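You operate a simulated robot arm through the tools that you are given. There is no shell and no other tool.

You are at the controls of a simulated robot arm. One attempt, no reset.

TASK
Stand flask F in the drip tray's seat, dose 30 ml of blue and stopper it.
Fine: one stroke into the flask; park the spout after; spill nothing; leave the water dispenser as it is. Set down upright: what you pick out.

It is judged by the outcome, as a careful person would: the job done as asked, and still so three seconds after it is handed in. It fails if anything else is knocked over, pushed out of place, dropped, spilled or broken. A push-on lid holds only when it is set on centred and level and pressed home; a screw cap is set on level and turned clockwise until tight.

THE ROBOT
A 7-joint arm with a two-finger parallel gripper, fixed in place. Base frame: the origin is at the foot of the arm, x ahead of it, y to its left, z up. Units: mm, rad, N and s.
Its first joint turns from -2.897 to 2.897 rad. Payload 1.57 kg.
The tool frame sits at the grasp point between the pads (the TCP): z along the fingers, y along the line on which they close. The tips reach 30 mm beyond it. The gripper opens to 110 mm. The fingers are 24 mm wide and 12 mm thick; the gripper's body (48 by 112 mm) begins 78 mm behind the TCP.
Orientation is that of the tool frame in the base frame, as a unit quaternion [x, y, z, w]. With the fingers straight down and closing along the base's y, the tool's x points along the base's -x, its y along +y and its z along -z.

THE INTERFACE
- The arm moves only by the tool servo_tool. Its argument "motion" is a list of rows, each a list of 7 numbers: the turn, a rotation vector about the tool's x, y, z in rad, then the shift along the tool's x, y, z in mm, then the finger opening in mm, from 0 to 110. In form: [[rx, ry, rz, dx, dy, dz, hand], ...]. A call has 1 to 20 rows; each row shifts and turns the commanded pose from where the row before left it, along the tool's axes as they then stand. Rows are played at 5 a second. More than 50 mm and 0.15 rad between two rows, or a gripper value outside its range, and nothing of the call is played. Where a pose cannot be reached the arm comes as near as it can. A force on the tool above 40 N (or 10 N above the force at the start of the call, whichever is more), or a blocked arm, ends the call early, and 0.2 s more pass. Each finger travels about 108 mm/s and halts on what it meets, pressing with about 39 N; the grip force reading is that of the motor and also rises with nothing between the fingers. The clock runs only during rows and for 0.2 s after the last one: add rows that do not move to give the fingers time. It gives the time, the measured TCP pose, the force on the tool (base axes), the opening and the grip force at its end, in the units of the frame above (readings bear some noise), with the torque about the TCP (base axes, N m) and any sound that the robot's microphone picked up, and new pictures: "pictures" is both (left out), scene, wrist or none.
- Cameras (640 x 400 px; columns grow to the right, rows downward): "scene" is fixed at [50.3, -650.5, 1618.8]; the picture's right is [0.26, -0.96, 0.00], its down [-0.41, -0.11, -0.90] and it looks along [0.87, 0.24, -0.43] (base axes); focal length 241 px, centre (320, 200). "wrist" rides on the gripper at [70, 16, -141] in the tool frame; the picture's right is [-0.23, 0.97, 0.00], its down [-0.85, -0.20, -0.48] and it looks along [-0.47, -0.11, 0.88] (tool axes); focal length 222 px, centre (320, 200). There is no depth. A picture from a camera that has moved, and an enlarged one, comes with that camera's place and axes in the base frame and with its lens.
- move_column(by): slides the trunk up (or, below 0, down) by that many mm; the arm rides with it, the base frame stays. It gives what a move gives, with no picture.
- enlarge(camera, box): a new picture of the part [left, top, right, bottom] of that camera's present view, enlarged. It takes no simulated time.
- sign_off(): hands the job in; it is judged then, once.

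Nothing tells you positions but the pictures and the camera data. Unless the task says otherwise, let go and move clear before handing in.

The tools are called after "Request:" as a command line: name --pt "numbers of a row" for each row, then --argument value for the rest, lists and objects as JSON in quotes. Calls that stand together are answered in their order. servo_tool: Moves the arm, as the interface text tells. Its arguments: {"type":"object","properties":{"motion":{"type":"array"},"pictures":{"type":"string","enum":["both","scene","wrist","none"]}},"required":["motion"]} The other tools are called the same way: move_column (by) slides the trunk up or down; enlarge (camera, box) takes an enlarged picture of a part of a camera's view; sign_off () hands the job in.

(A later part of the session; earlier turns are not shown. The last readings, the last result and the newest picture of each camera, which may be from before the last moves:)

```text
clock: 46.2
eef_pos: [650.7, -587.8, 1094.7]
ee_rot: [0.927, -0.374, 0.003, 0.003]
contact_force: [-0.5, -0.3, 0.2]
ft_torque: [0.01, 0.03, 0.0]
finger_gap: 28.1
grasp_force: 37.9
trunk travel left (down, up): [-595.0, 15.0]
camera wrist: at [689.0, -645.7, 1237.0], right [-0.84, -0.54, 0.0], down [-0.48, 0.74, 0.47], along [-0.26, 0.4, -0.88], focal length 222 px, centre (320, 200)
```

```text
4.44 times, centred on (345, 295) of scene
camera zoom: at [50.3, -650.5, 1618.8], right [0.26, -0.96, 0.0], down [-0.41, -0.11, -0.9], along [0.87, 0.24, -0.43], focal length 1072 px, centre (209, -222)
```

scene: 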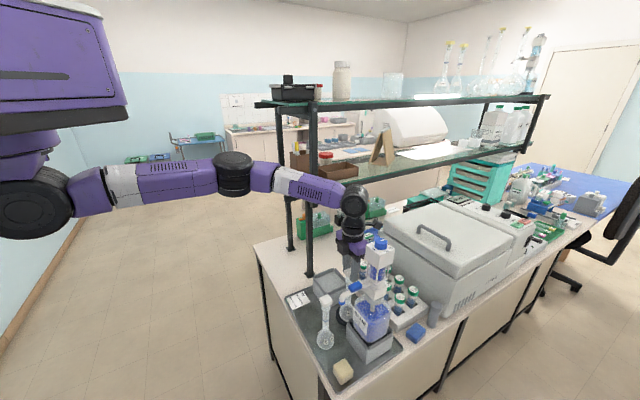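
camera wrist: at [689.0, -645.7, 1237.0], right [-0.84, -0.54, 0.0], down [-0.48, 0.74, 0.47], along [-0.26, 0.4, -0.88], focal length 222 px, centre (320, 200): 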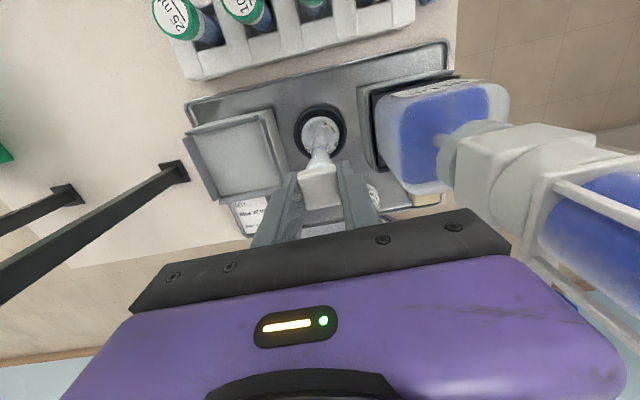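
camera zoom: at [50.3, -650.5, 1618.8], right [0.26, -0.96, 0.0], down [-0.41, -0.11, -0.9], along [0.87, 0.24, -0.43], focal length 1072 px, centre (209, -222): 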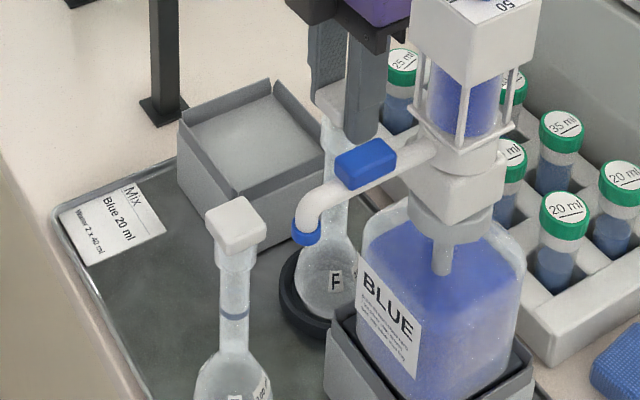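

The bulb shrinks in view as I rise, so the flask stayed in its seat and the stopper came free. I'll lift it clear and look at its shape.

Request:
servo_tool --pt "0 0 0 0 0 -8 25" --pt "0 0 0 0 0 -10 25" --pt "0 0 0 0 0 -20 25" --pt "0 0 0 0 0 -20 25" --pt "0 0 0 0 0 -10 25" --pt "0 0 0 0 0 0 25"

Request:
enlarge --camera "wrist" --box '[260, 80, 380, 220]'

Request:
enlarge --camera "scene" --box '[320, 230, 380, 340]'

```text
clock: 47.6
eef_pos: [649.5, -585.1, 1163.2]
ee_rot: [0.927, -0.374, 0.003, 0.002]
contact_force: [0.0, -0.2, -0.9]
ft_torque: [0.0, 0.01, 0.03]
finger_gap: 28.0
grasp_force: 38.3
trunk travel left (down, up): [-595.0, 15.0]
camera wrist: at [689.3, -645.6, 1305.7], right [-0.84, -0.54, 0.0], down [-0.48, 0.74, 0.47], along [-0.26, 0.4, -0.88], focal length 222 px, centre (320, 200)
```

scene: 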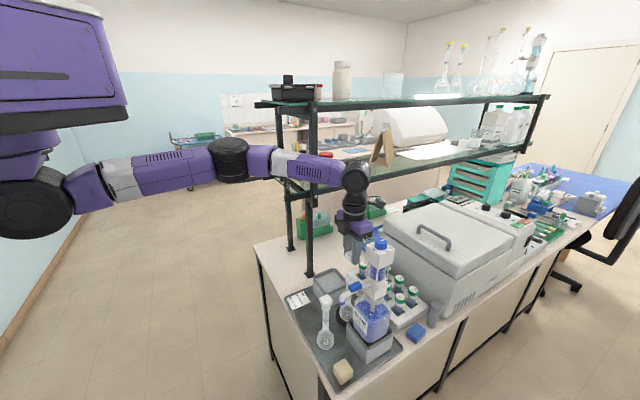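
wrist: 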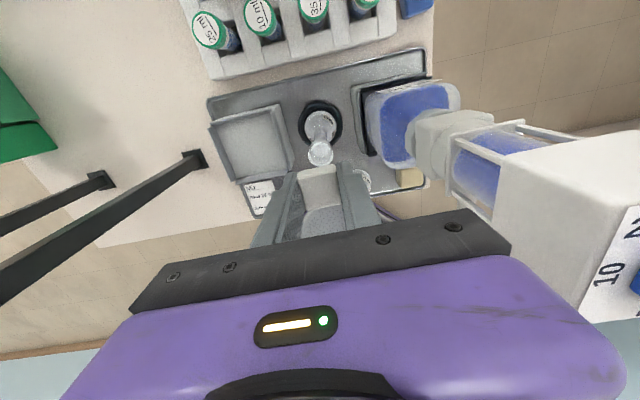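

```text
2.86 times, centred on (320, 150) of wrist
camera zoom: at [689.3, -645.6, 1305.7], right [-0.84, -0.54, 0.0], down [-0.48, 0.74, 0.47], along [-0.26, 0.4, -0.88], focal length 635 px, centre (320, 343)
```

zoom: 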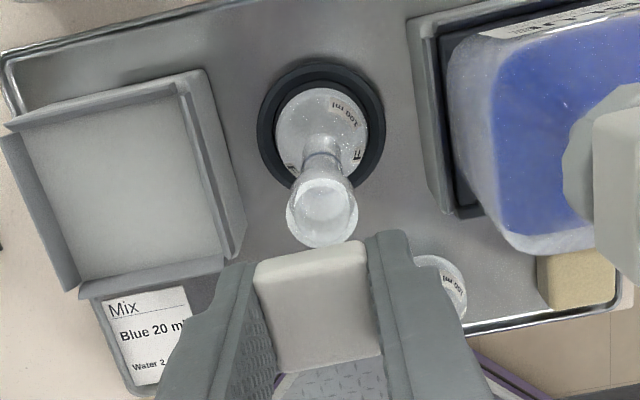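

```text
3.64 times, centred on (350, 285) of scene
camera zoom: at [50.3, -650.5, 1618.8], right [0.26, -0.96, 0.0], down [-0.41, -0.11, -0.9], along [0.87, 0.24, -0.43], focal length 877 px, centre (211, -109)
```

zoom: 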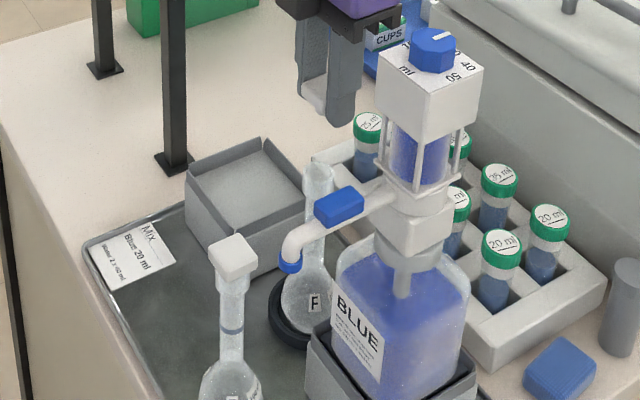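

Flask F now stands open in the seat and I hold the stopper. I'll take it to the tray spot F came from, about (607,-460), to set it down upright there.

Request:
servo_tool --pt "0 0 0 -14 -7 0 25" --pt "0 0 0 -20 -10.5 0 25" --pt "0 0 0 -20 -10.5 0 25" --pt "0 0 0 -20 -10.5 0 25" --pt "0 0 0 -20 -10.5 0 25" --pt "0 0 0 -14 -7 0 25" --pt "0 0 0 -10 -5.2 0 25" --pt "0 0 0 0 0 25 25" --pt "0 0 0 0 0 40 25" --pt "0 0 0 0 0 40 25" --pt "0 0 0 0 0 40 25" --pt "0 0 0 0 0 40 25" --pt "0 0 0 0 0 15 25" --pt "0 0 0 0 0 0 25"

Request:
enlarge --camera "wrist" --box '[260, 80, 380, 220]'

Request:
enlarge --camera "scene" --box '[280, 270, 360, 350]'

```text
clock: 50.6
eef_pos: [607.5, -462.4, 961.3]
ee_rot: [0.928, -0.373, 0.004, 0.002]
contact_force: [0.5, 0.1, -0.9]
ft_torque: [-0.02, -0.01, 0.02]
finger_gap: 27.9
grasp_force: 38.7
trunk travel left (down, up): [-595.0, 15.0]
camera wrist: at [646.8, -521.2, 1104.0], right [-0.84, -0.54, 0.0], down [-0.48, 0.74, 0.47], along [-0.26, 0.4, -0.88], focal length 222 px, centre (320, 200)
```

scene: 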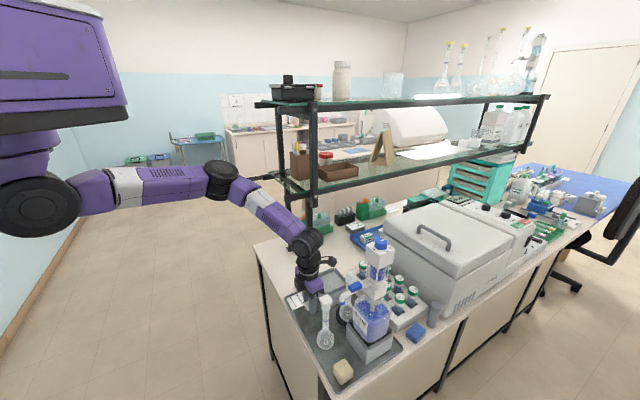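
wrist: 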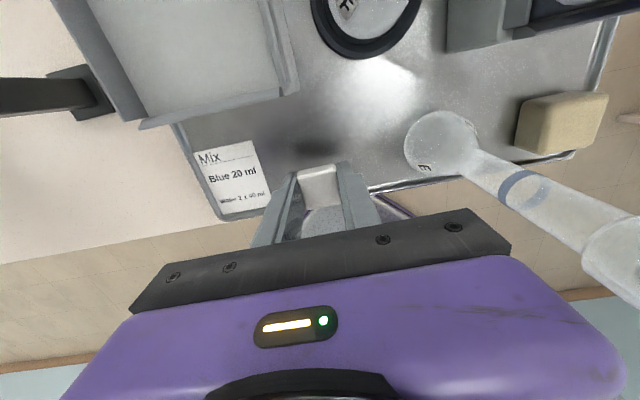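

```text
2.86 times, centred on (320, 150) of wrist
camera zoom: at [646.8, -521.2, 1104.0], right [-0.84, -0.54, 0.0], down [-0.48, 0.74, 0.47], along [-0.26, 0.4, -0.88], focal length 635 px, centre (320, 343)
```

zoom: 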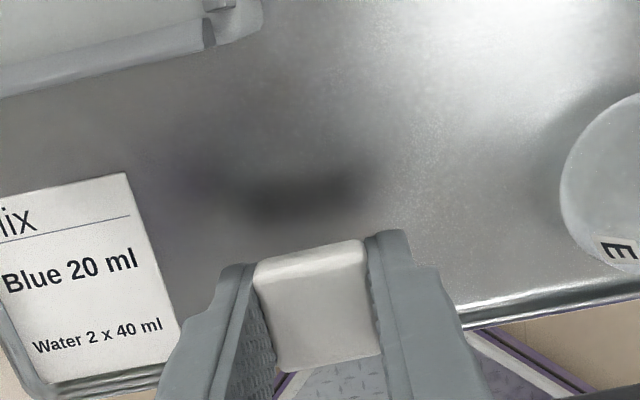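

```text
5.00 times, centred on (320, 310) of scene
camera zoom: at [50.3, -650.5, 1618.8], right [0.26, -0.96, 0.0], down [-0.41, -0.11, -0.9], along [0.87, 0.24, -0.43], focal length 1206 px, centre (320, -350)
```

zoom: 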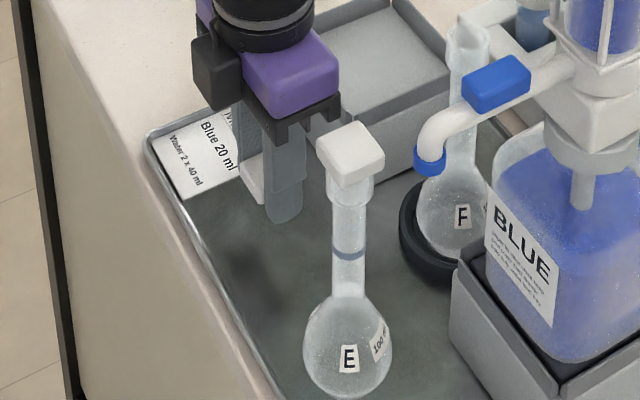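

The spot below is clear. I'll lower in small steps and watch for contact.

Request:
servo_tool --pt "0 0 0 0 0 5 25" --pt "0 0 0 0 0 5 25" --pt "0 0 0 0 0 4 25" --pt "0 0 0 0 0 0 25" --pictures "none"

Request:
servo_tool --pt "0 0 0 0 0 2 25" --pt "0 0 0 0 0 2 25" --pt "0 0 0 0 0 2 25" --pt "0 0 0 0 0 0 25"

Request:
enlarge --camera "scene" --box '[280, 290, 340, 340]'

Request:
enlarge --camera "wrist" --box '[260, 100, 380, 220]'

```text
clock: 51.6
eef_pos: [606.6, -461.1, 946.8]
ee_rot: [0.928, -0.374, 0.003, 0.002]
contact_force: [0.1, -0.1, -0.1]
ft_torque: [0.0, -0.02, -0.01]
finger_gap: 28.0
grasp_force: 38.3
trunk travel left (down, up): [-595.0, 15.0]
```

```text
clock: 52.6
eef_pos: [608.2, -460.1, 941.3]
ee_rot: [0.928, -0.373, 0.002, 0.002]
contact_force: [0.5, 0.5, -0.5]
ft_torque: [0.03, 0.01, 0.01]
finger_gap: 28.2
grasp_force: 38.0
trunk travel left (down, up): [-595.0, 15.0]
camera wrist: at [647.2, -520.3, 1084.0], right [-0.84, -0.54, 0.0], down [-0.48, 0.74, 0.47], along [-0.26, 0.4, -0.88], focal length 222 px, centre (320, 200)
```

scene: 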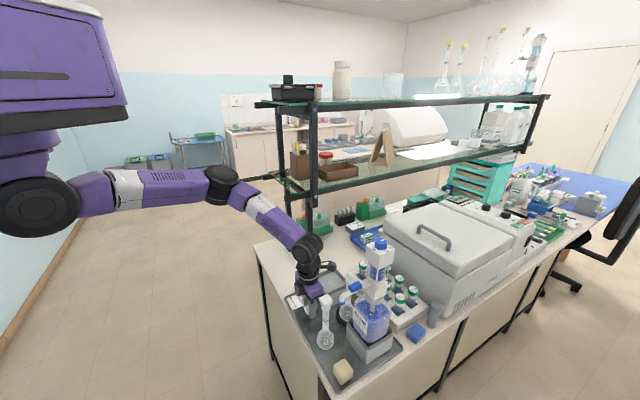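
wrist: 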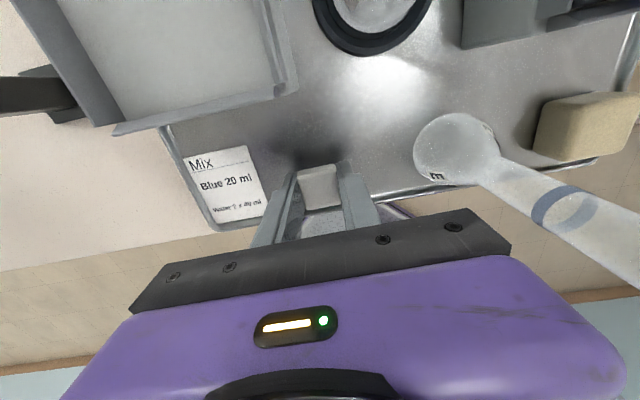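

```text
8.00 times, centred on (310, 315) of scene
camera zoom: at [50.3, -650.5, 1618.8], right [0.26, -0.96, 0.0], down [-0.41, -0.11, -0.9], along [0.87, 0.24, -0.43], focal length 1930 px, centre (400, -720)
```

zoom: 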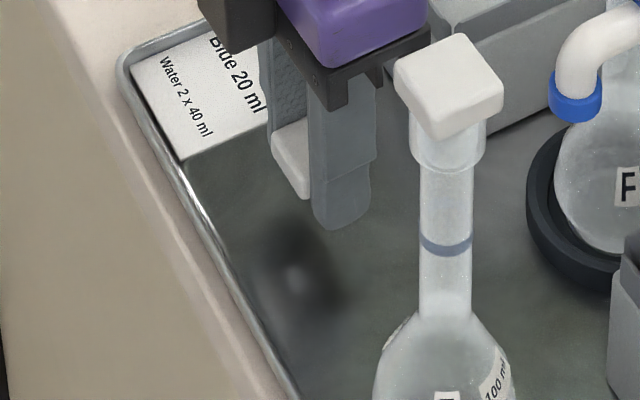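

```text
3.33 times, centred on (320, 160) of wrist
camera zoom: at [647.2, -520.3, 1084.0], right [-0.84, -0.54, 0.0], down [-0.48, 0.74, 0.47], along [-0.26, 0.4, -0.88], focal length 740 px, centre (320, 333)
```

zoom: 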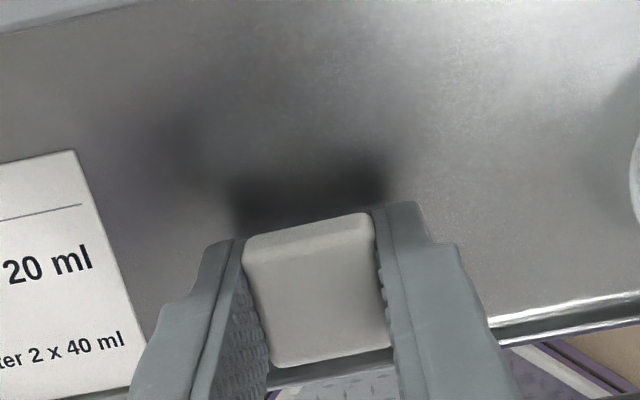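

The stopper is a flat-based block about as deep as the fingertips, and the floor is still some way below. I'll keep lowering.

Request:
servo_tool --pt "0 0 0 0 0 4 25" --pt "0 0 0 0 0 4 25" --pt "0 0 0 0 0 4 25" --pt "0 0 0 0 0 0 25" --pictures "none"

Request:
servo_tool --pt "0 0 0 0 0 2 25" --pt "0 0 0 0 0 2 25" --pt "0 0 0 0 0 2 25" --pt "0 0 0 0 0 0 25"

Request:
enlarge --camera "scene" --box '[280, 290, 340, 340]'

Request:
enlarge --camera "wrist" --box '[260, 100, 380, 220]'

```text
clock: 53.6
eef_pos: [607.8, -461.5, 928.4]
ee_rot: [0.927, -0.374, 0.004, 0.002]
contact_force: [-0.2, 0.1, -0.8]
ft_torque: [0.02, -0.01, 0.0]
finger_gap: 28.2
grasp_force: 37.8
trunk travel left (down, up): [-595.0, 15.0]
```

```text
clock: 54.6
eef_pos: [608.5, -461.4, 924.8]
ee_rot: [0.928, -0.374, 0.003, 0.001]
contact_force: [0.3, -0.3, 0.4]
ft_torque: [-0.03, -0.04, 0.0]
finger_gap: 27.8
grasp_force: 38.3
trunk travel left (down, up): [-595.0, 15.0]
camera wrist: at [647.2, -520.3, 1066.2], right [-0.84, -0.54, 0.0], down [-0.48, 0.74, 0.47], along [-0.26, 0.4, -0.88], focal length 222 px, centre (320, 200)
```

scene: 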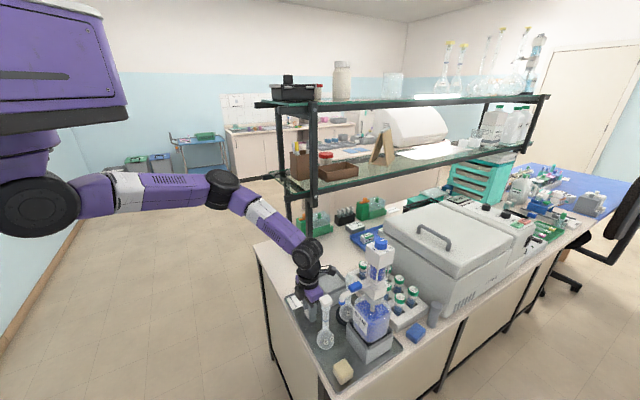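
wrist: 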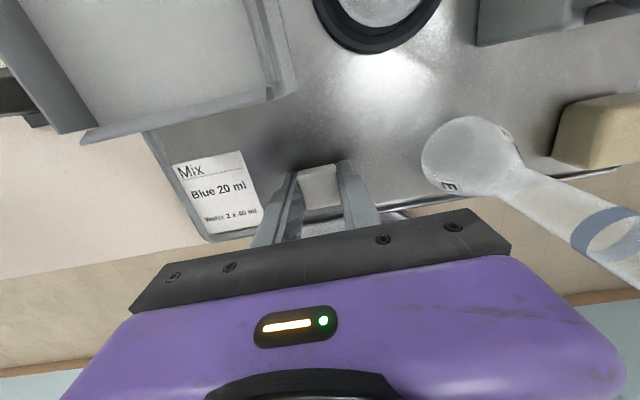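

```text
8.00 times, centred on (310, 315) of scene
camera zoom: at [50.3, -650.5, 1618.8], right [0.26, -0.96, 0.0], down [-0.41, -0.11, -0.9], along [0.87, 0.24, -0.43], focal length 1930 px, centre (400, -720)
```

zoom: 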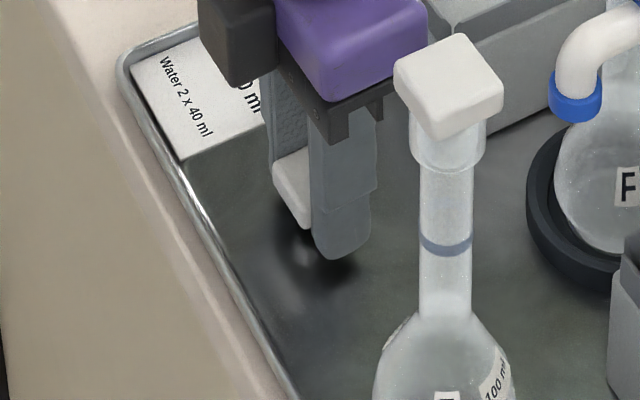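

```text
3.33 times, centred on (320, 160) of wrist
camera zoom: at [647.2, -520.3, 1066.2], right [-0.84, -0.54, 0.0], down [-0.48, 0.74, 0.47], along [-0.26, 0.4, -0.88], focal length 740 px, centre (320, 333)
```

zoom: 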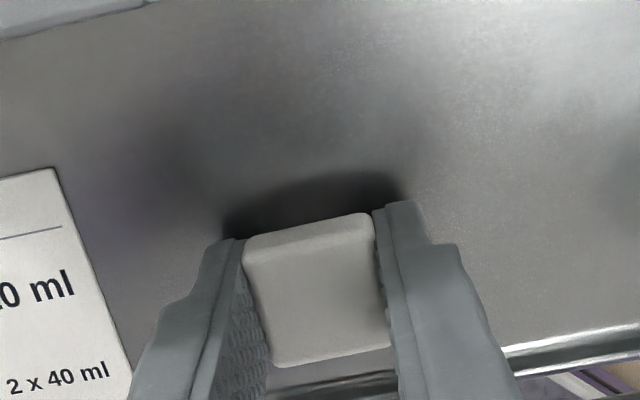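

Request:
servo_tool --pt "0 0 0 0 0 2 25" --pt "0 0 0 0 0 2 25" --pt "0 0 0 0 0 2 25" --pt "0 0 0 0 0 0 25" --pictures "none"

Request:
servo_tool --pt "0 0 0 0 0 1 25" --pt "0 0 0 0 0 1 25" --pt "0 0 0 0 0 1 25" --pt "0 0 0 0 0 0 25"

Request:
enlarge --camera "scene" --box '[280, 290, 340, 340]'

```text
clock: 55.6
eef_pos: [607.1, -460.4, 918.1]
ee_rot: [0.927, -0.374, 0.003, 0.003]
contact_force: [0.4, 0.1, -0.1]
ft_torque: [0.0, -0.01, 0.02]
finger_gap: 27.9
grasp_force: 38.5
trunk travel left (down, up): [-595.0, 15.0]
```

```text
clock: 56.6
eef_pos: [607.8, -460.7, 914.8]
ee_rot: [0.927, -0.374, 0.003, 0.002]
contact_force: [0.4, 2.2, 7.7]
ft_torque: [0.05, 0.02, 0.02]
finger_gap: 28.0
grasp_force: 38.2
trunk travel left (down, up): [-595.0, 15.0]
camera wrist: at [647.1, -520.4, 1057.6], right [-0.84, -0.54, 0.0], down [-0.48, 0.74, 0.47], along [-0.26, 0.4, -0.88], focal length 222 px, centre (320, 200)
```

scene: 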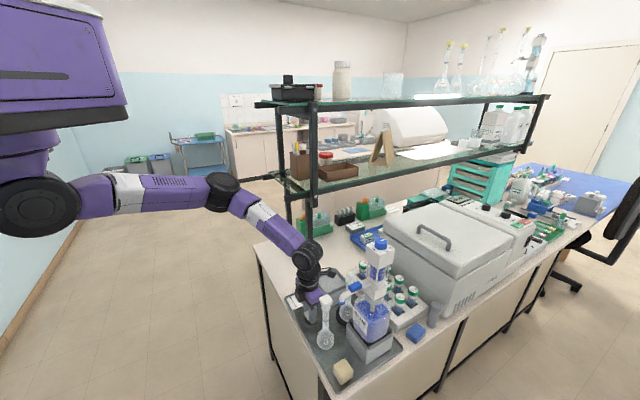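
wrist: 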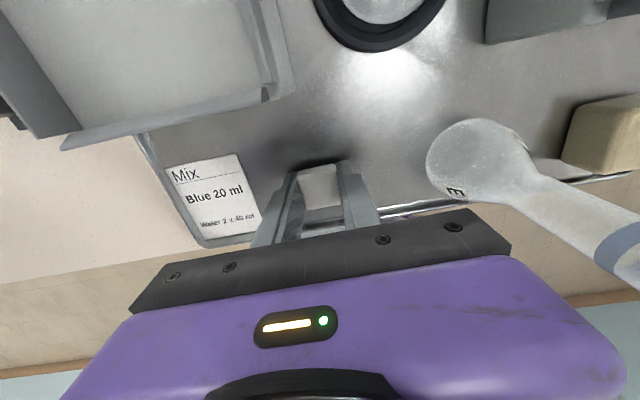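

```text
8.00 times, centred on (310, 315) of scene
camera zoom: at [50.3, -650.5, 1618.8], right [0.26, -0.96, 0.0], down [-0.41, -0.11, -0.9], along [0.87, 0.24, -0.43], focal length 1930 px, centre (400, -720)
```

zoom: 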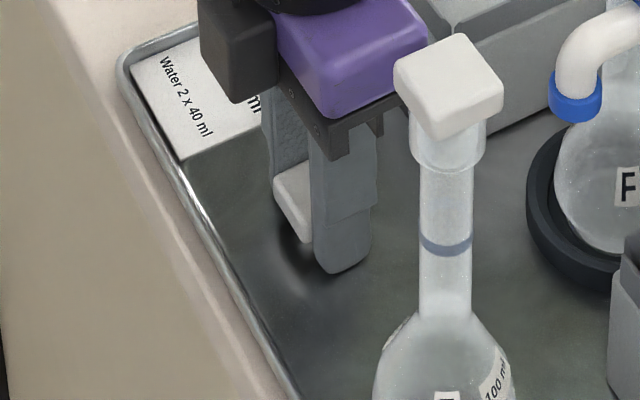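

Contact at TCP z of about 915. I'll ease off slightly and open the fingers slowly to leave the stopper standing.

Request:
servo_tool --pt "0 0 0 0 0 -0.5 25" --pt "0 0 0 0 0 0 27.5" --pt "0 0 0 0 0 0 29" --pt "0 0 0 0 0 0 31" --pt "0 0 0 0 0 0 34" --pt "0 0 0 0 0 0 40" --pt "0 0 0 0 0 0 48" --pt "0 0 0 0 0 0 48"

Request:
enlarge --camera "scene" --box '[280, 290, 340, 340]'

Request:
enlarge --camera "wrist" --box '[260, 100, 380, 220]'

```text
clock: 58.4
eef_pos: [606.2, -460.9, 914.8]
ee_rot: [0.928, -0.373, 0.003, 0.002]
contact_force: [-3.1, -2.4, 4.9]
ft_torque: [0.09, 0.06, 0.09]
finger_gap: 44.2
grasp_force: 0.1
trunk travel left (down, up): [-595.0, 15.0]
camera wrist: at [646.4, -520.6, 1057.5], right [-0.84, -0.54, 0.0], down [-0.48, 0.74, 0.47], along [-0.26, 0.4, -0.88], focal length 222 px, centre (320, 200)
```

scene: 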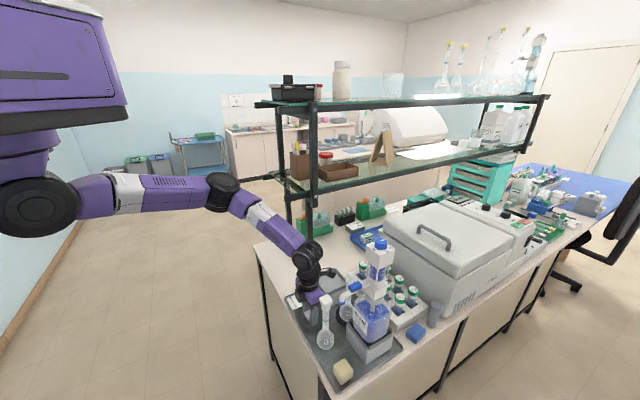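
wrist: 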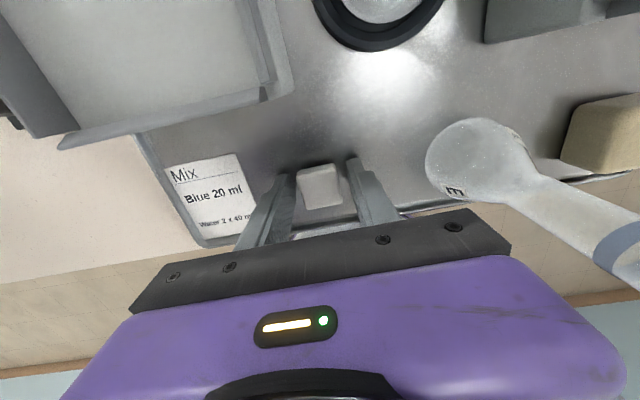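

```text
8.00 times, centred on (310, 315) of scene
camera zoom: at [50.3, -650.5, 1618.8], right [0.26, -0.96, 0.0], down [-0.41, -0.11, -0.9], along [0.87, 0.24, -0.43], focal length 1930 px, centre (400, -720)
```

zoom: 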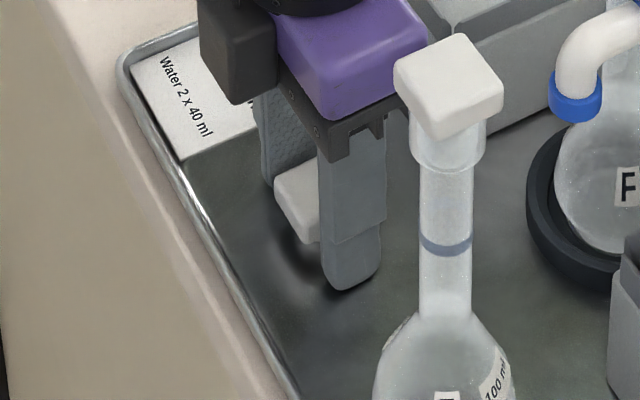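

```text
3.33 times, centred on (320, 160) of wrist
camera zoom: at [646.4, -520.6, 1057.5], right [-0.84, -0.54, 0.0], down [-0.48, 0.74, 0.47], along [-0.26, 0.4, -0.88], focal length 740 px, centre (320, 333)
```

zoom: 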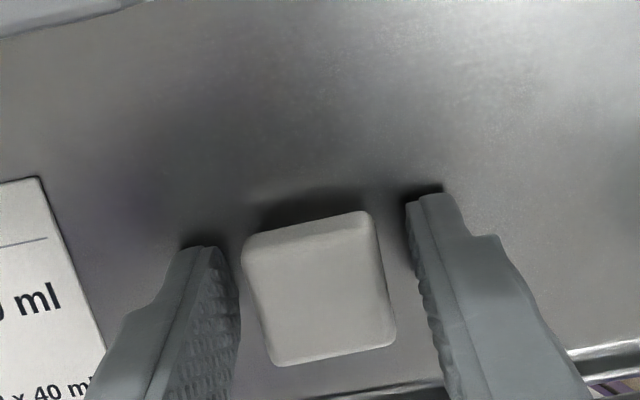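

The stopper stands free and upright, though the fingertips are brushing the tray. I'll rise straight up and check.

Request:
servo_tool --pt "0 0 0 0 0 -2 46" --pt "0 0 0 0 0 -3 50" --pt "0 0 0 0 0 -10 54" --pt "0 0 0 0 0 -25 56" --pt "0 0 0 0 0 -40 56" --pt "0 0 0 0 0 -40 56" --pt "0 0 0 0 0 0 56"

Request:
enlarge --camera "scene" --box '[280, 280, 340, 340]'

Request:
enlarge --camera "wrist" --box '[260, 60, 400, 220]'

```text
clock: 60.0
eef_pos: [607.2, -460.0, 1034.4]
ee_rot: [0.927, -0.374, 0.003, 0.001]
contact_force: [0.2, -0.2, -0.2]
ft_torque: [-0.01, -0.03, -0.02]
finger_gap: 56.0
grasp_force: 0.0
trunk travel left (down, up): [-595.0, 15.0]
camera wrist: at [646.8, -519.3, 1177.6], right [-0.84, -0.54, 0.0], down [-0.48, 0.74, 0.47], along [-0.26, 0.4, -0.88], focal length 222 px, centre (320, 200)
```

scene: 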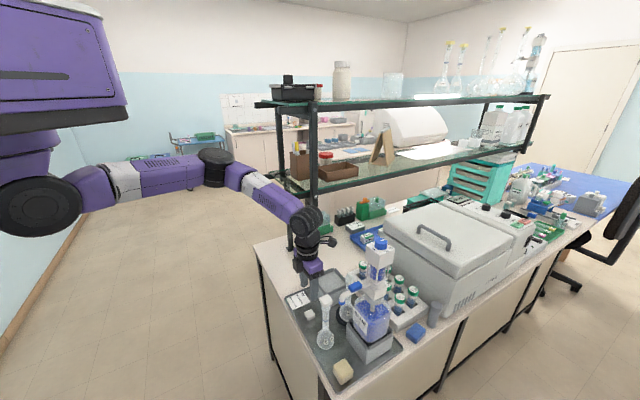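
wrist: 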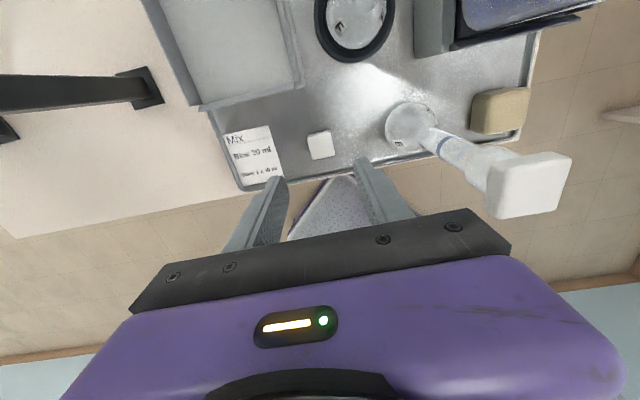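

```text
6.67 times, centred on (310, 310) of scene
camera zoom: at [50.3, -650.5, 1618.8], right [0.26, -0.96, 0.0], down [-0.41, -0.11, -0.9], along [0.87, 0.24, -0.43], focal length 1608 px, centre (387, -533)
```

zoom: 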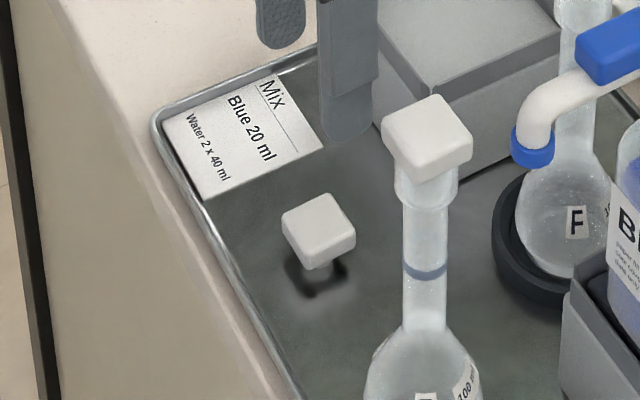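

```text
2.50 times, centred on (330, 140) of wrist
camera zoom: at [646.8, -519.3, 1177.6], right [-0.84, -0.54, 0.0], down [-0.48, 0.74, 0.47], along [-0.26, 0.4, -0.88], focal length 555 px, centre (295, 350)
```

zoom: 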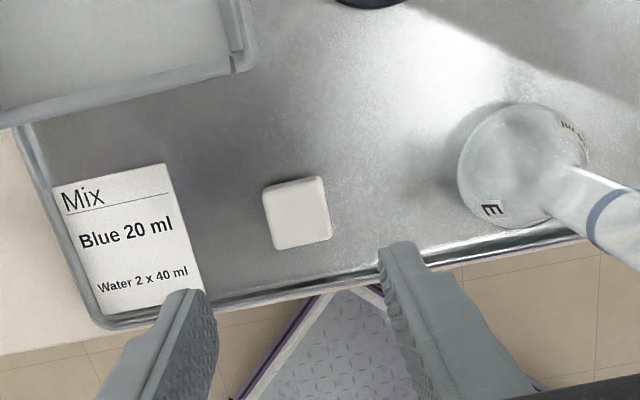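

The stopper stands upright on the tray. Next is the spout: I'll push it round with closed fingers. First I'll rise and turn the hand so that the camera stays clear of the pump head.

Request:
servo_tool --pt "0 0 0 0 0 -45 56" --pt "0 0 0 0 0 -45 56" --pt "0 0 0 0 0 -45 56" --pt "0 0 0 0 0 -45 30" --pt "0 0 0.1395 0 0 0 5" --pt "0 0 0.1395 0 0 0 0" --pt "0 0 0.1395 0 0 0 0" --pt "0 0 0.1395 0 0 0 0" --pt "0 0 0.1395 0 0 0 0" --pt "0 0 0.1395 0 0 0 0" --pt "0 0 0.1395 0 0 0 0" --pt "0 0 0.1395 0 0 0 0" --pt "0 0 0.1395 0 0 0 0" --pt "0 0 0 0 0 0 0" --pictures "none"

Request:
servo_tool --pt "0 0 0.1395 0 0 0 0" --pt "0 0 0.1395 0 0 0 0" --pt "0 0 0.1395 0 0 0 0" --pt "0 0 0.1395 0 0 0 0" --pt "0 0 0.1395 0 0 0 0" --pt "0 0 0.1395 0 0 0 0" --pt "0 0 0.1395 0 0 0 0" --pt "0 0 0.1395 0 0 0 0" --pt "0 0 0 0 0 0 0"

```text
clock: 63.0
eef_pos: [607.1, -458.7, 1214.8]
ee_rot: [-0.531, 0.848, -0.004, 0.0]
contact_force: [-0.3, -0.4, 0.6]
ft_torque: [0.0, 0.01, -0.02]
finger_gap: 0.2
grasp_force: 21.3
trunk travel left (down, up): [-595.0, 15.0]
```

```text
clock: 65.0
eef_pos: [607.5, -459.4, 1214.8]
ee_rot: [-0.002, 1.0, -0.002, 0.003]
contact_force: [0.4, -0.4, -0.3]
ft_torque: [0.0, -0.01, -0.01]
finger_gap: 0.0
grasp_force: 21.8
trunk travel left (down, up): [-595.0, 15.0]
camera wrist: at [536.7, -442.8, 1357.0], right [0.22, 0.97, 0.0], down [0.85, -0.19, 0.48], along [0.47, -0.11, -0.88], focal length 222 px, centre (320, 200)
```

scene: 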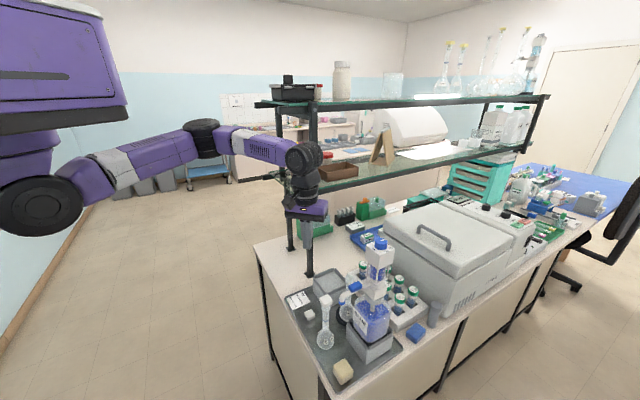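
wrist: 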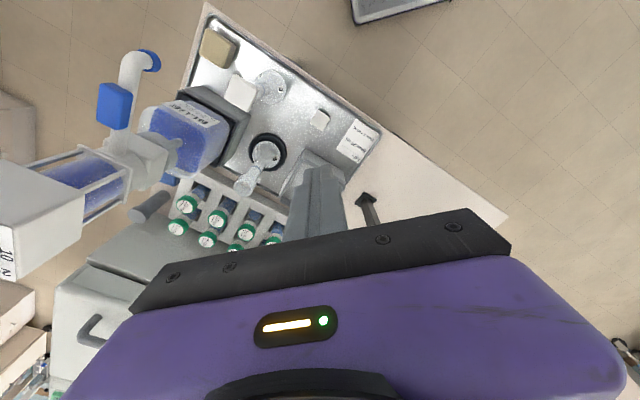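

The hand is now squared to the base axes. I'll move high over to the near side of the spout, about (472,-629), and check clearances before descending.

Request:
servo_tool --pt "0 0 0 27 -34 0 0" --pt "0 0 0 27 -34 0 0" --pt "0 0 0 27 -34 0 0" --pt "0 0 0 27 -34 0 0" --pt "0 0 0 27 -34 0 0" --pt "0 0 0 0 0 0 0"

Request:
enlarge --camera "wrist" --box '[180, 60, 460, 240]'

Request:
enlarge --camera "scene" --box '[310, 220, 420, 340]'

```text
clock: 66.4
eef_pos: [470.8, -628.4, 1214.6]
ee_rot: [-0.002, 1.0, -0.003, 0.003]
contact_force: [0.3, 0.0, 0.1]
ft_torque: [-0.01, 0.01, 0.02]
finger_gap: 0.1
grasp_force: 21.9
trunk travel left (down, up): [-595.0, 15.0]
camera wrist: at [401.3, -612.1, 1355.9], right [0.22, 0.97, 0.0], down [0.85, -0.19, 0.48], along [0.47, -0.11, -0.88], focal length 222 px, centre (320, 200)
```

scene: 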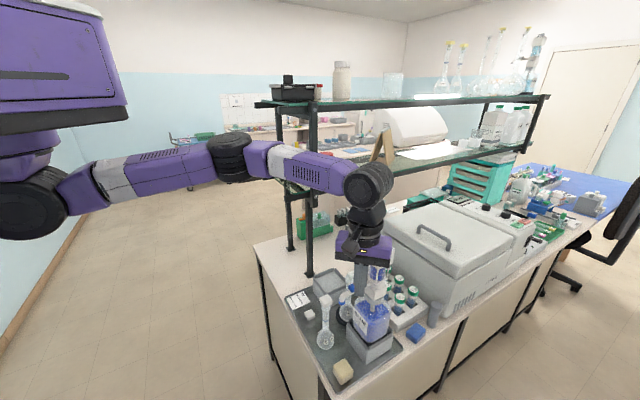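
wrist: 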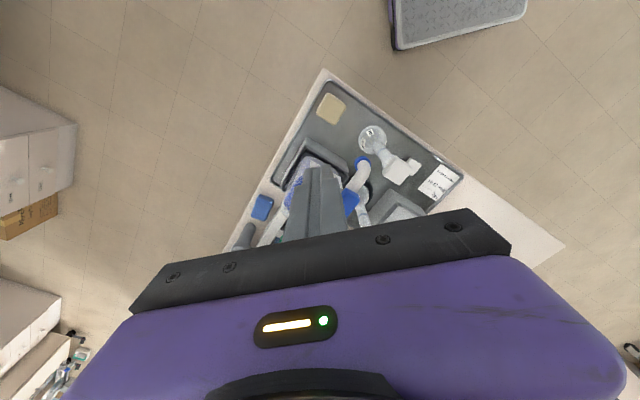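

```text
2.22 times, centred on (320, 150) of wrist
camera zoom: at [401.3, -612.1, 1355.9], right [0.22, 0.97, 0.0], down [0.85, -0.19, 0.48], along [0.47, -0.11, -0.88], focal length 494 px, centre (320, 311)
```

zoom: 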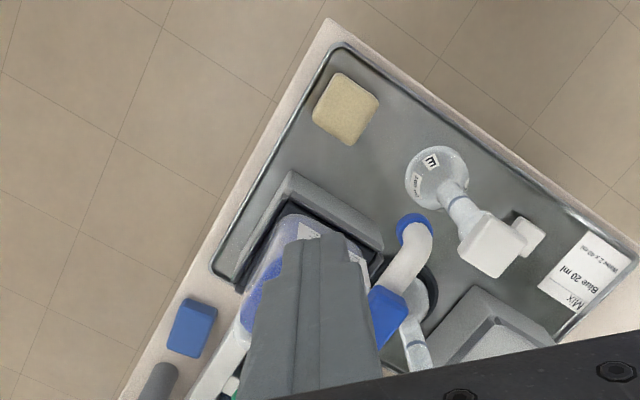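

```text
3.33 times, centred on (365, 280) of scene
camera zoom: at [50.3, -650.5, 1618.8], right [0.26, -0.96, 0.0], down [-0.41, -0.11, -0.9], along [0.87, 0.24, -0.43], focal length 804 px, centre (170, -67)
```

zoom: 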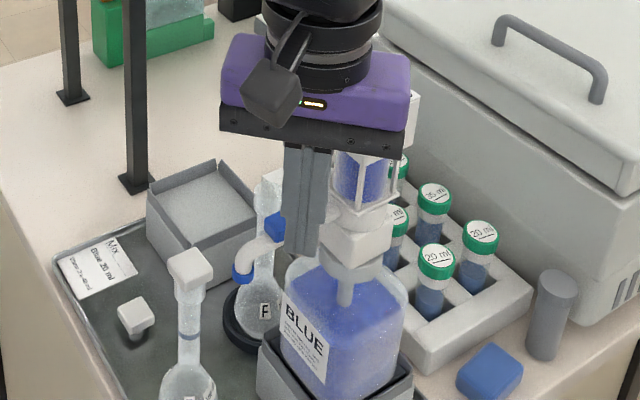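

The fingers sit about 42 mm to the side of the spout line. I'll descend beside it and take a first nudge.

Request:
servo_tool --pt "0 0 0 0 0 25 0" --pt "0 0 0 0 0 24 0" --pt "0 0 0 0 0 0 0"

Request:
enlarge --camera "wrist" --box '[220, 80, 420, 240]'

Request:
enlarge --camera "scene" --box '[320, 230, 400, 330]'

```text
clock: 67.2
eef_pos: [472.6, -628.7, 1164.7]
ee_rot: [-0.003, 1.0, -0.003, 0.002]
contact_force: [0.5, 0.0, -0.1]
ft_torque: [0.03, 0.05, -0.01]
finger_gap: 0.2
grasp_force: 21.5
trunk travel left (down, up): [-595.0, 15.0]
camera wrist: at [402.9, -613.0, 1306.9], right [0.22, 0.97, 0.0], down [0.85, -0.19, 0.48], along [0.47, -0.11, -0.88], focal length 222 px, centre (320, 200)
```

scene: 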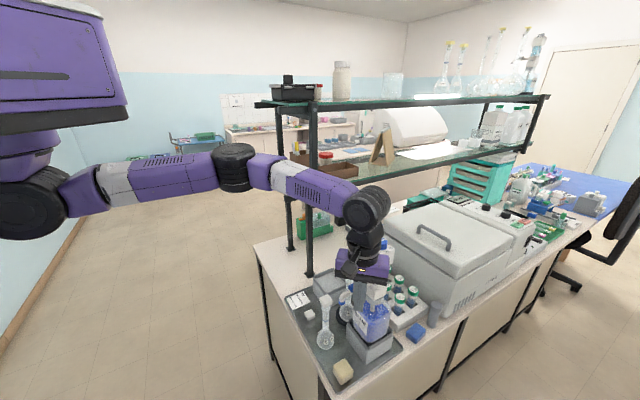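
wrist: 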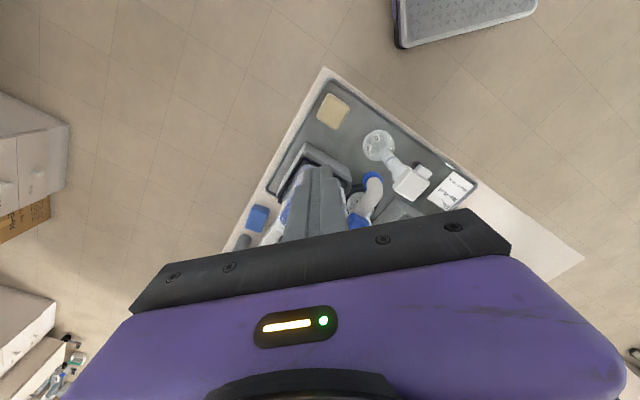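

```text
2.50 times, centred on (320, 160) of wrist
camera zoom: at [402.9, -613.0, 1306.9], right [0.22, 0.97, 0.0], down [0.85, -0.19, 0.48], along [0.47, -0.11, -0.88], focal length 555 px, centre (320, 300)
```

zoom: 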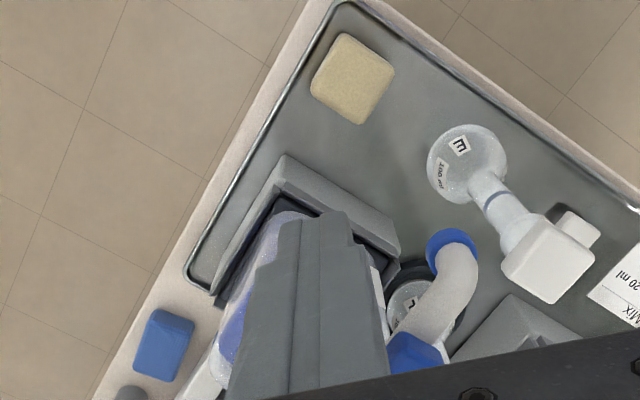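

```text
4.00 times, centred on (360, 280) of scene
camera zoom: at [50.3, -650.5, 1618.8], right [0.26, -0.96, 0.0], down [-0.41, -0.11, -0.9], along [0.87, 0.24, -0.43], focal length 965 px, centre (160, -120)
```

zoom: 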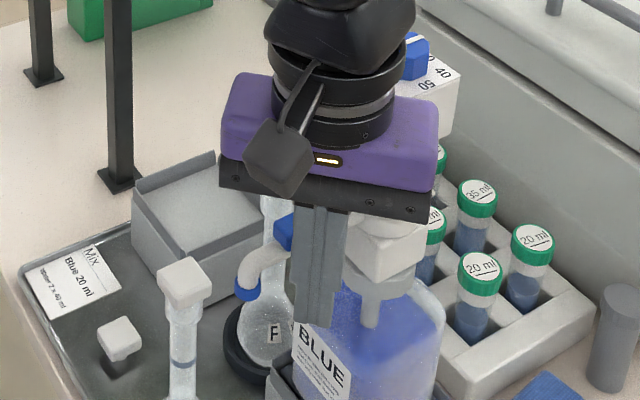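

I'll push the spout a first 15° or so along its arc and check that it turns freely without dragging the bottle.

Request:
servo_tool --pt "0 0 0 -9.1 10.6 0 0" --pt "0 0 0 -3.2 5.2 0 0" --pt "0 0 0 -3.2 5.3 0 0" --pt "0 0 0 -3.8 4.7 0 0" --pt "0 0 0 -3.8 4.8 0 0" --pt "0 0 0 0 0 0 0"

Request:
enlarge --camera "wrist" --box '[220, 80, 420, 240]'

Request:
enlarge --camera "scene" --box '[320, 230, 400, 330]'

```text
clock: 68.6
eef_pos: [495.8, -598.9, 1166.5]
ee_rot: [-0.003, 1.0, -0.002, 0.002]
contact_force: [0.3, -0.6, 0.3]
ft_torque: [0.03, -0.03, 0.0]
finger_gap: 0.1
grasp_force: 22.1
trunk travel left (down, up): [-595.0, 15.0]
camera wrist: at [425.9, -582.4, 1308.1], right [0.22, 0.97, 0.0], down [0.85, -0.19, 0.48], along [0.47, -0.11, -0.88], focal length 222 px, centre (320, 200)
```

scene: 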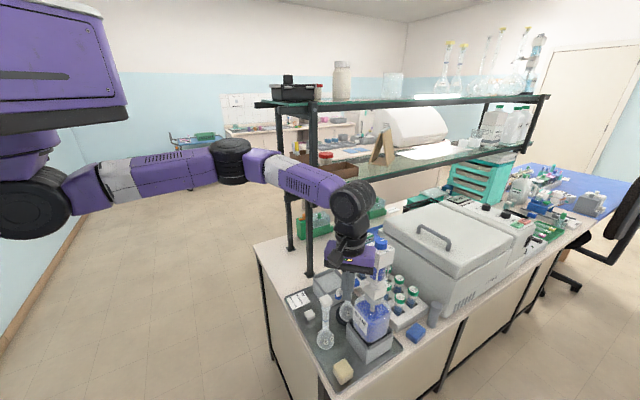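
wrist: 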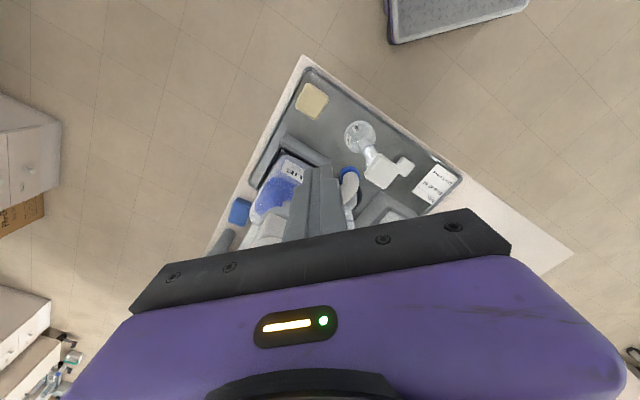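

```text
2.50 times, centred on (320, 160) of wrist
camera zoom: at [425.9, -582.4, 1308.1], right [0.22, 0.97, 0.0], down [0.85, -0.19, 0.48], along [0.47, -0.11, -0.88], focal length 555 px, centre (320, 300)
```

zoom: 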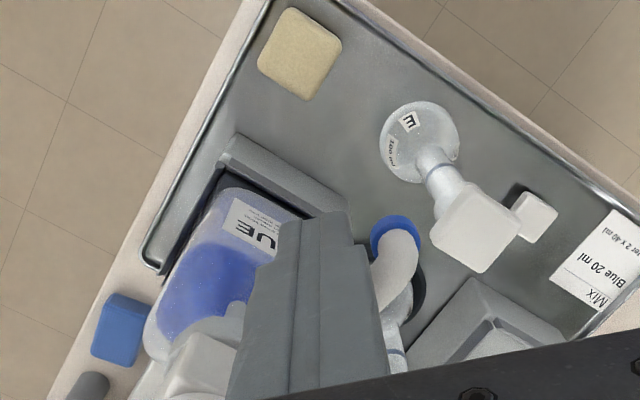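

```text
4.00 times, centred on (360, 280) of scene
camera zoom: at [50.3, -650.5, 1618.8], right [0.26, -0.96, 0.0], down [-0.41, -0.11, -0.9], along [0.87, 0.24, -0.43], focal length 965 px, centre (160, -120)
```

zoom: 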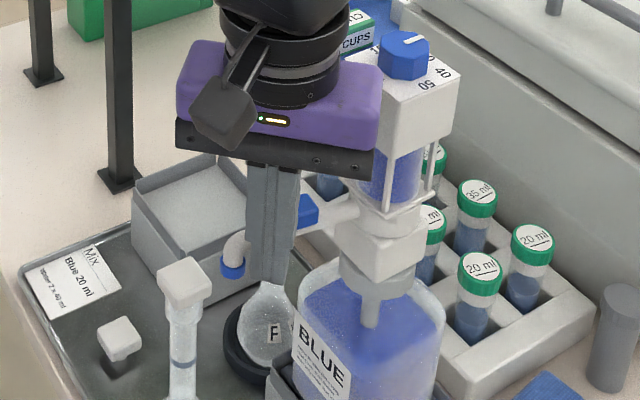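

The spout turns easily and nothing else moved. I'll continue along the arc to just short of the seat.

Request:
servo_tool --pt "0 0 0 -8.7 8.6 0 0" --pt "0 0 0 -9.7 7.4 0 0" --pt "0 0 0 -10.5 6.2 0 0" --pt "0 0 0 -11.2 4.9 0 0" --pt "0 0 0 -11.7 3.4 0 0" --pt "0 0 0 -12.0 2.1 0 0" --pt "0 0 0 -12.2 0.5 0 0" --pt "0 0 0 -12.2 -1.0 0 0" --pt "0 0 0 -12.0 -2.4 0 0" --pt "0 0 0 0 0 0 0"

Request:
enlarge --camera "wrist" --box '[220, 80, 420, 240]'

Request:
enlarge --camera "scene" --box '[320, 230, 400, 330]'

```text
clock: 70.8
eef_pos: [595.8, -568.4, 1165.6]
ee_rot: [-0.002, 1.0, -0.002, 0.002]
contact_force: [0.3, 0.6, 1.2]
ft_torque: [0.03, 0.02, -0.03]
finger_gap: 0.0
grasp_force: 21.5
trunk travel left (down, up): [-595.0, 15.0]
camera wrist: at [526.7, -552.7, 1307.7], right [0.22, 0.97, 0.0], down [0.85, -0.19, 0.48], along [0.47, -0.11, -0.88], focal length 222 px, centre (320, 200)
```

scene: 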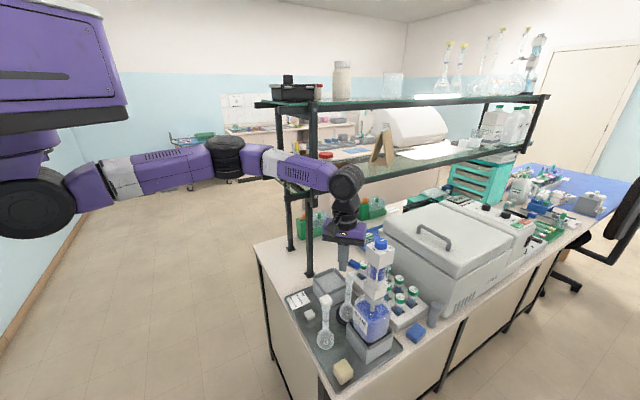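
wrist: 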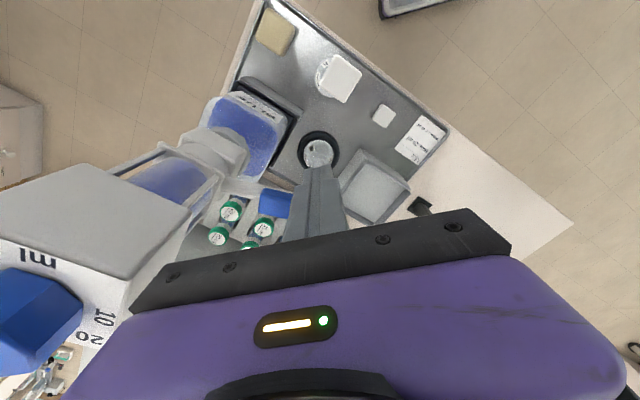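

```text
2.50 times, centred on (320, 160) of wrist
camera zoom: at [526.7, -552.7, 1307.7], right [0.22, 0.97, 0.0], down [0.85, -0.19, 0.48], along [0.47, -0.11, -0.88], focal length 555 px, centre (320, 300)
```

zoom: 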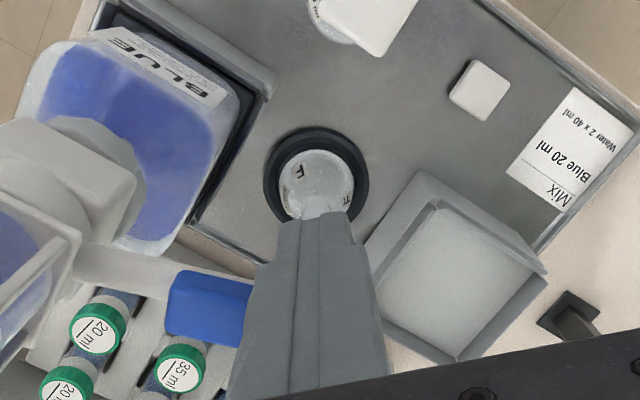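

```text
4.00 times, centred on (360, 280) of scene
camera zoom: at [50.3, -650.5, 1618.8], right [0.26, -0.96, 0.0], down [-0.41, -0.11, -0.9], along [0.87, 0.24, -0.43], focal length 965 px, centre (160, -120)
```

zoom: 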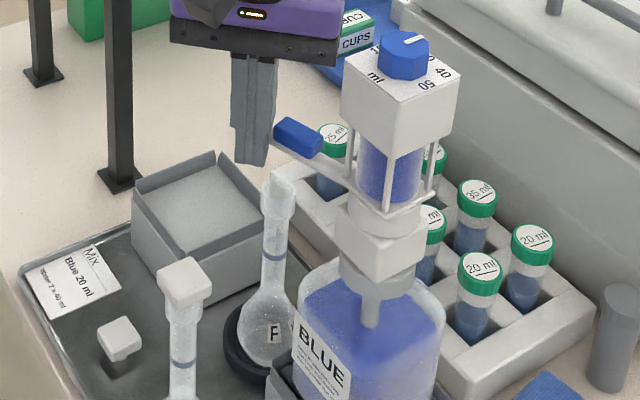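

The spout is at roughly 62° and needs to reach about 45.5°. I'll push most of the rest and look.

Request:
servo_tool --pt "0 0 0 -6 -1.8 0 0" --pt "0 0 0 -5.6 -2.1 0 0" --pt "0 0 0 -4 -1.8 0 0" --pt "0 0 0 -3.9 -1.8 0 0" --pt "0 0 0 0 0 0 0"

Request:
enlarge --camera "wrist" --box '[220, 80, 420, 240]'

Request:
enlarge --camera "scene" --box '[330, 240, 380, 300]'

```text
clock: 72.0
eef_pos: [616.0, -576.4, 1166.6]
ee_rot: [-0.002, 1.0, -0.003, 0.003]
contact_force: [-0.1, 0.1, 0.3]
ft_torque: [0.0, 0.01, 0.01]
finger_gap: 0.0
grasp_force: 21.4
trunk travel left (down, up): [-595.0, 15.0]
camera wrist: at [546.0, -560.4, 1307.9], right [0.22, 0.97, 0.0], down [0.85, -0.19, 0.48], along [0.47, -0.11, -0.88], focal length 222 px, centre (320, 200)
```

scene: 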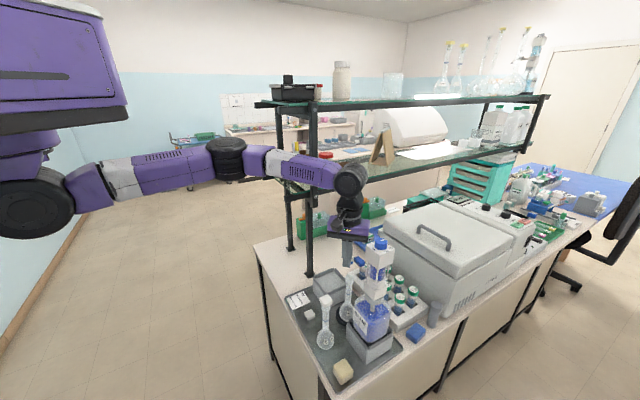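
wrist: 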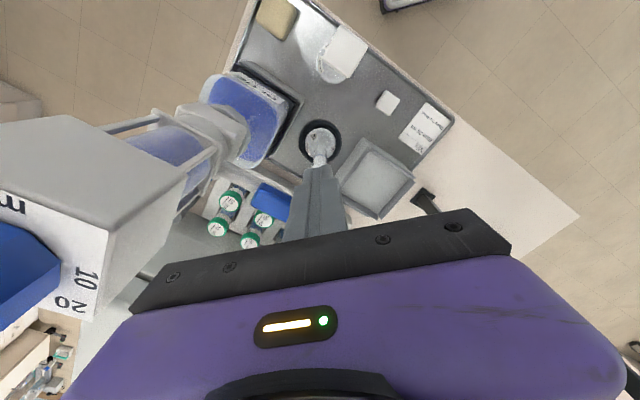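

```text
2.50 times, centred on (320, 160) of wrist
camera zoom: at [546.0, -560.4, 1307.9], right [0.22, 0.97, 0.0], down [0.85, -0.19, 0.48], along [0.47, -0.11, -0.88], focal length 555 px, centre (320, 300)
```

zoom: 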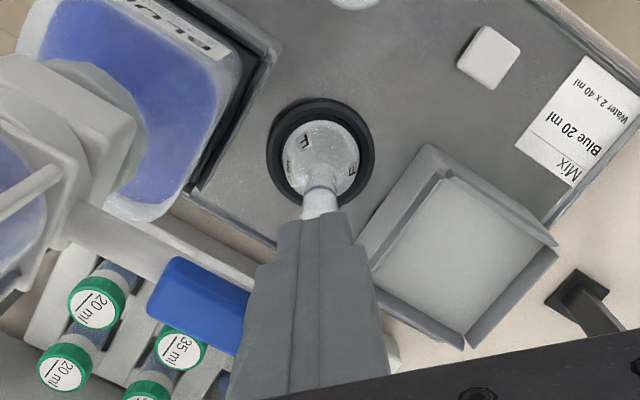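

```text
6.67 times, centred on (355, 270) of scene
camera zoom: at [50.3, -650.5, 1618.8], right [0.26, -0.96, 0.0], down [-0.41, -0.11, -0.9], along [0.87, 0.24, -0.43], focal length 1608 px, centre (87, -267)
```

zoom: 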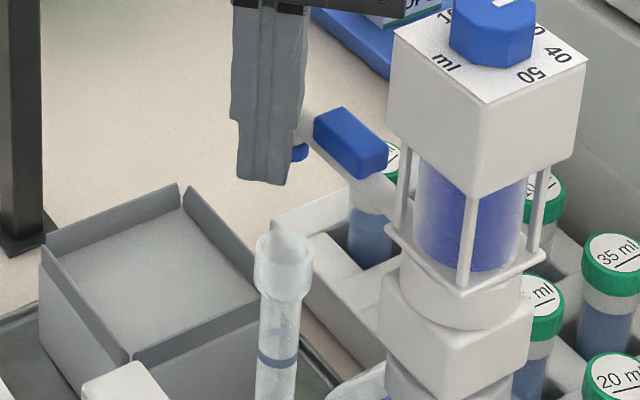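

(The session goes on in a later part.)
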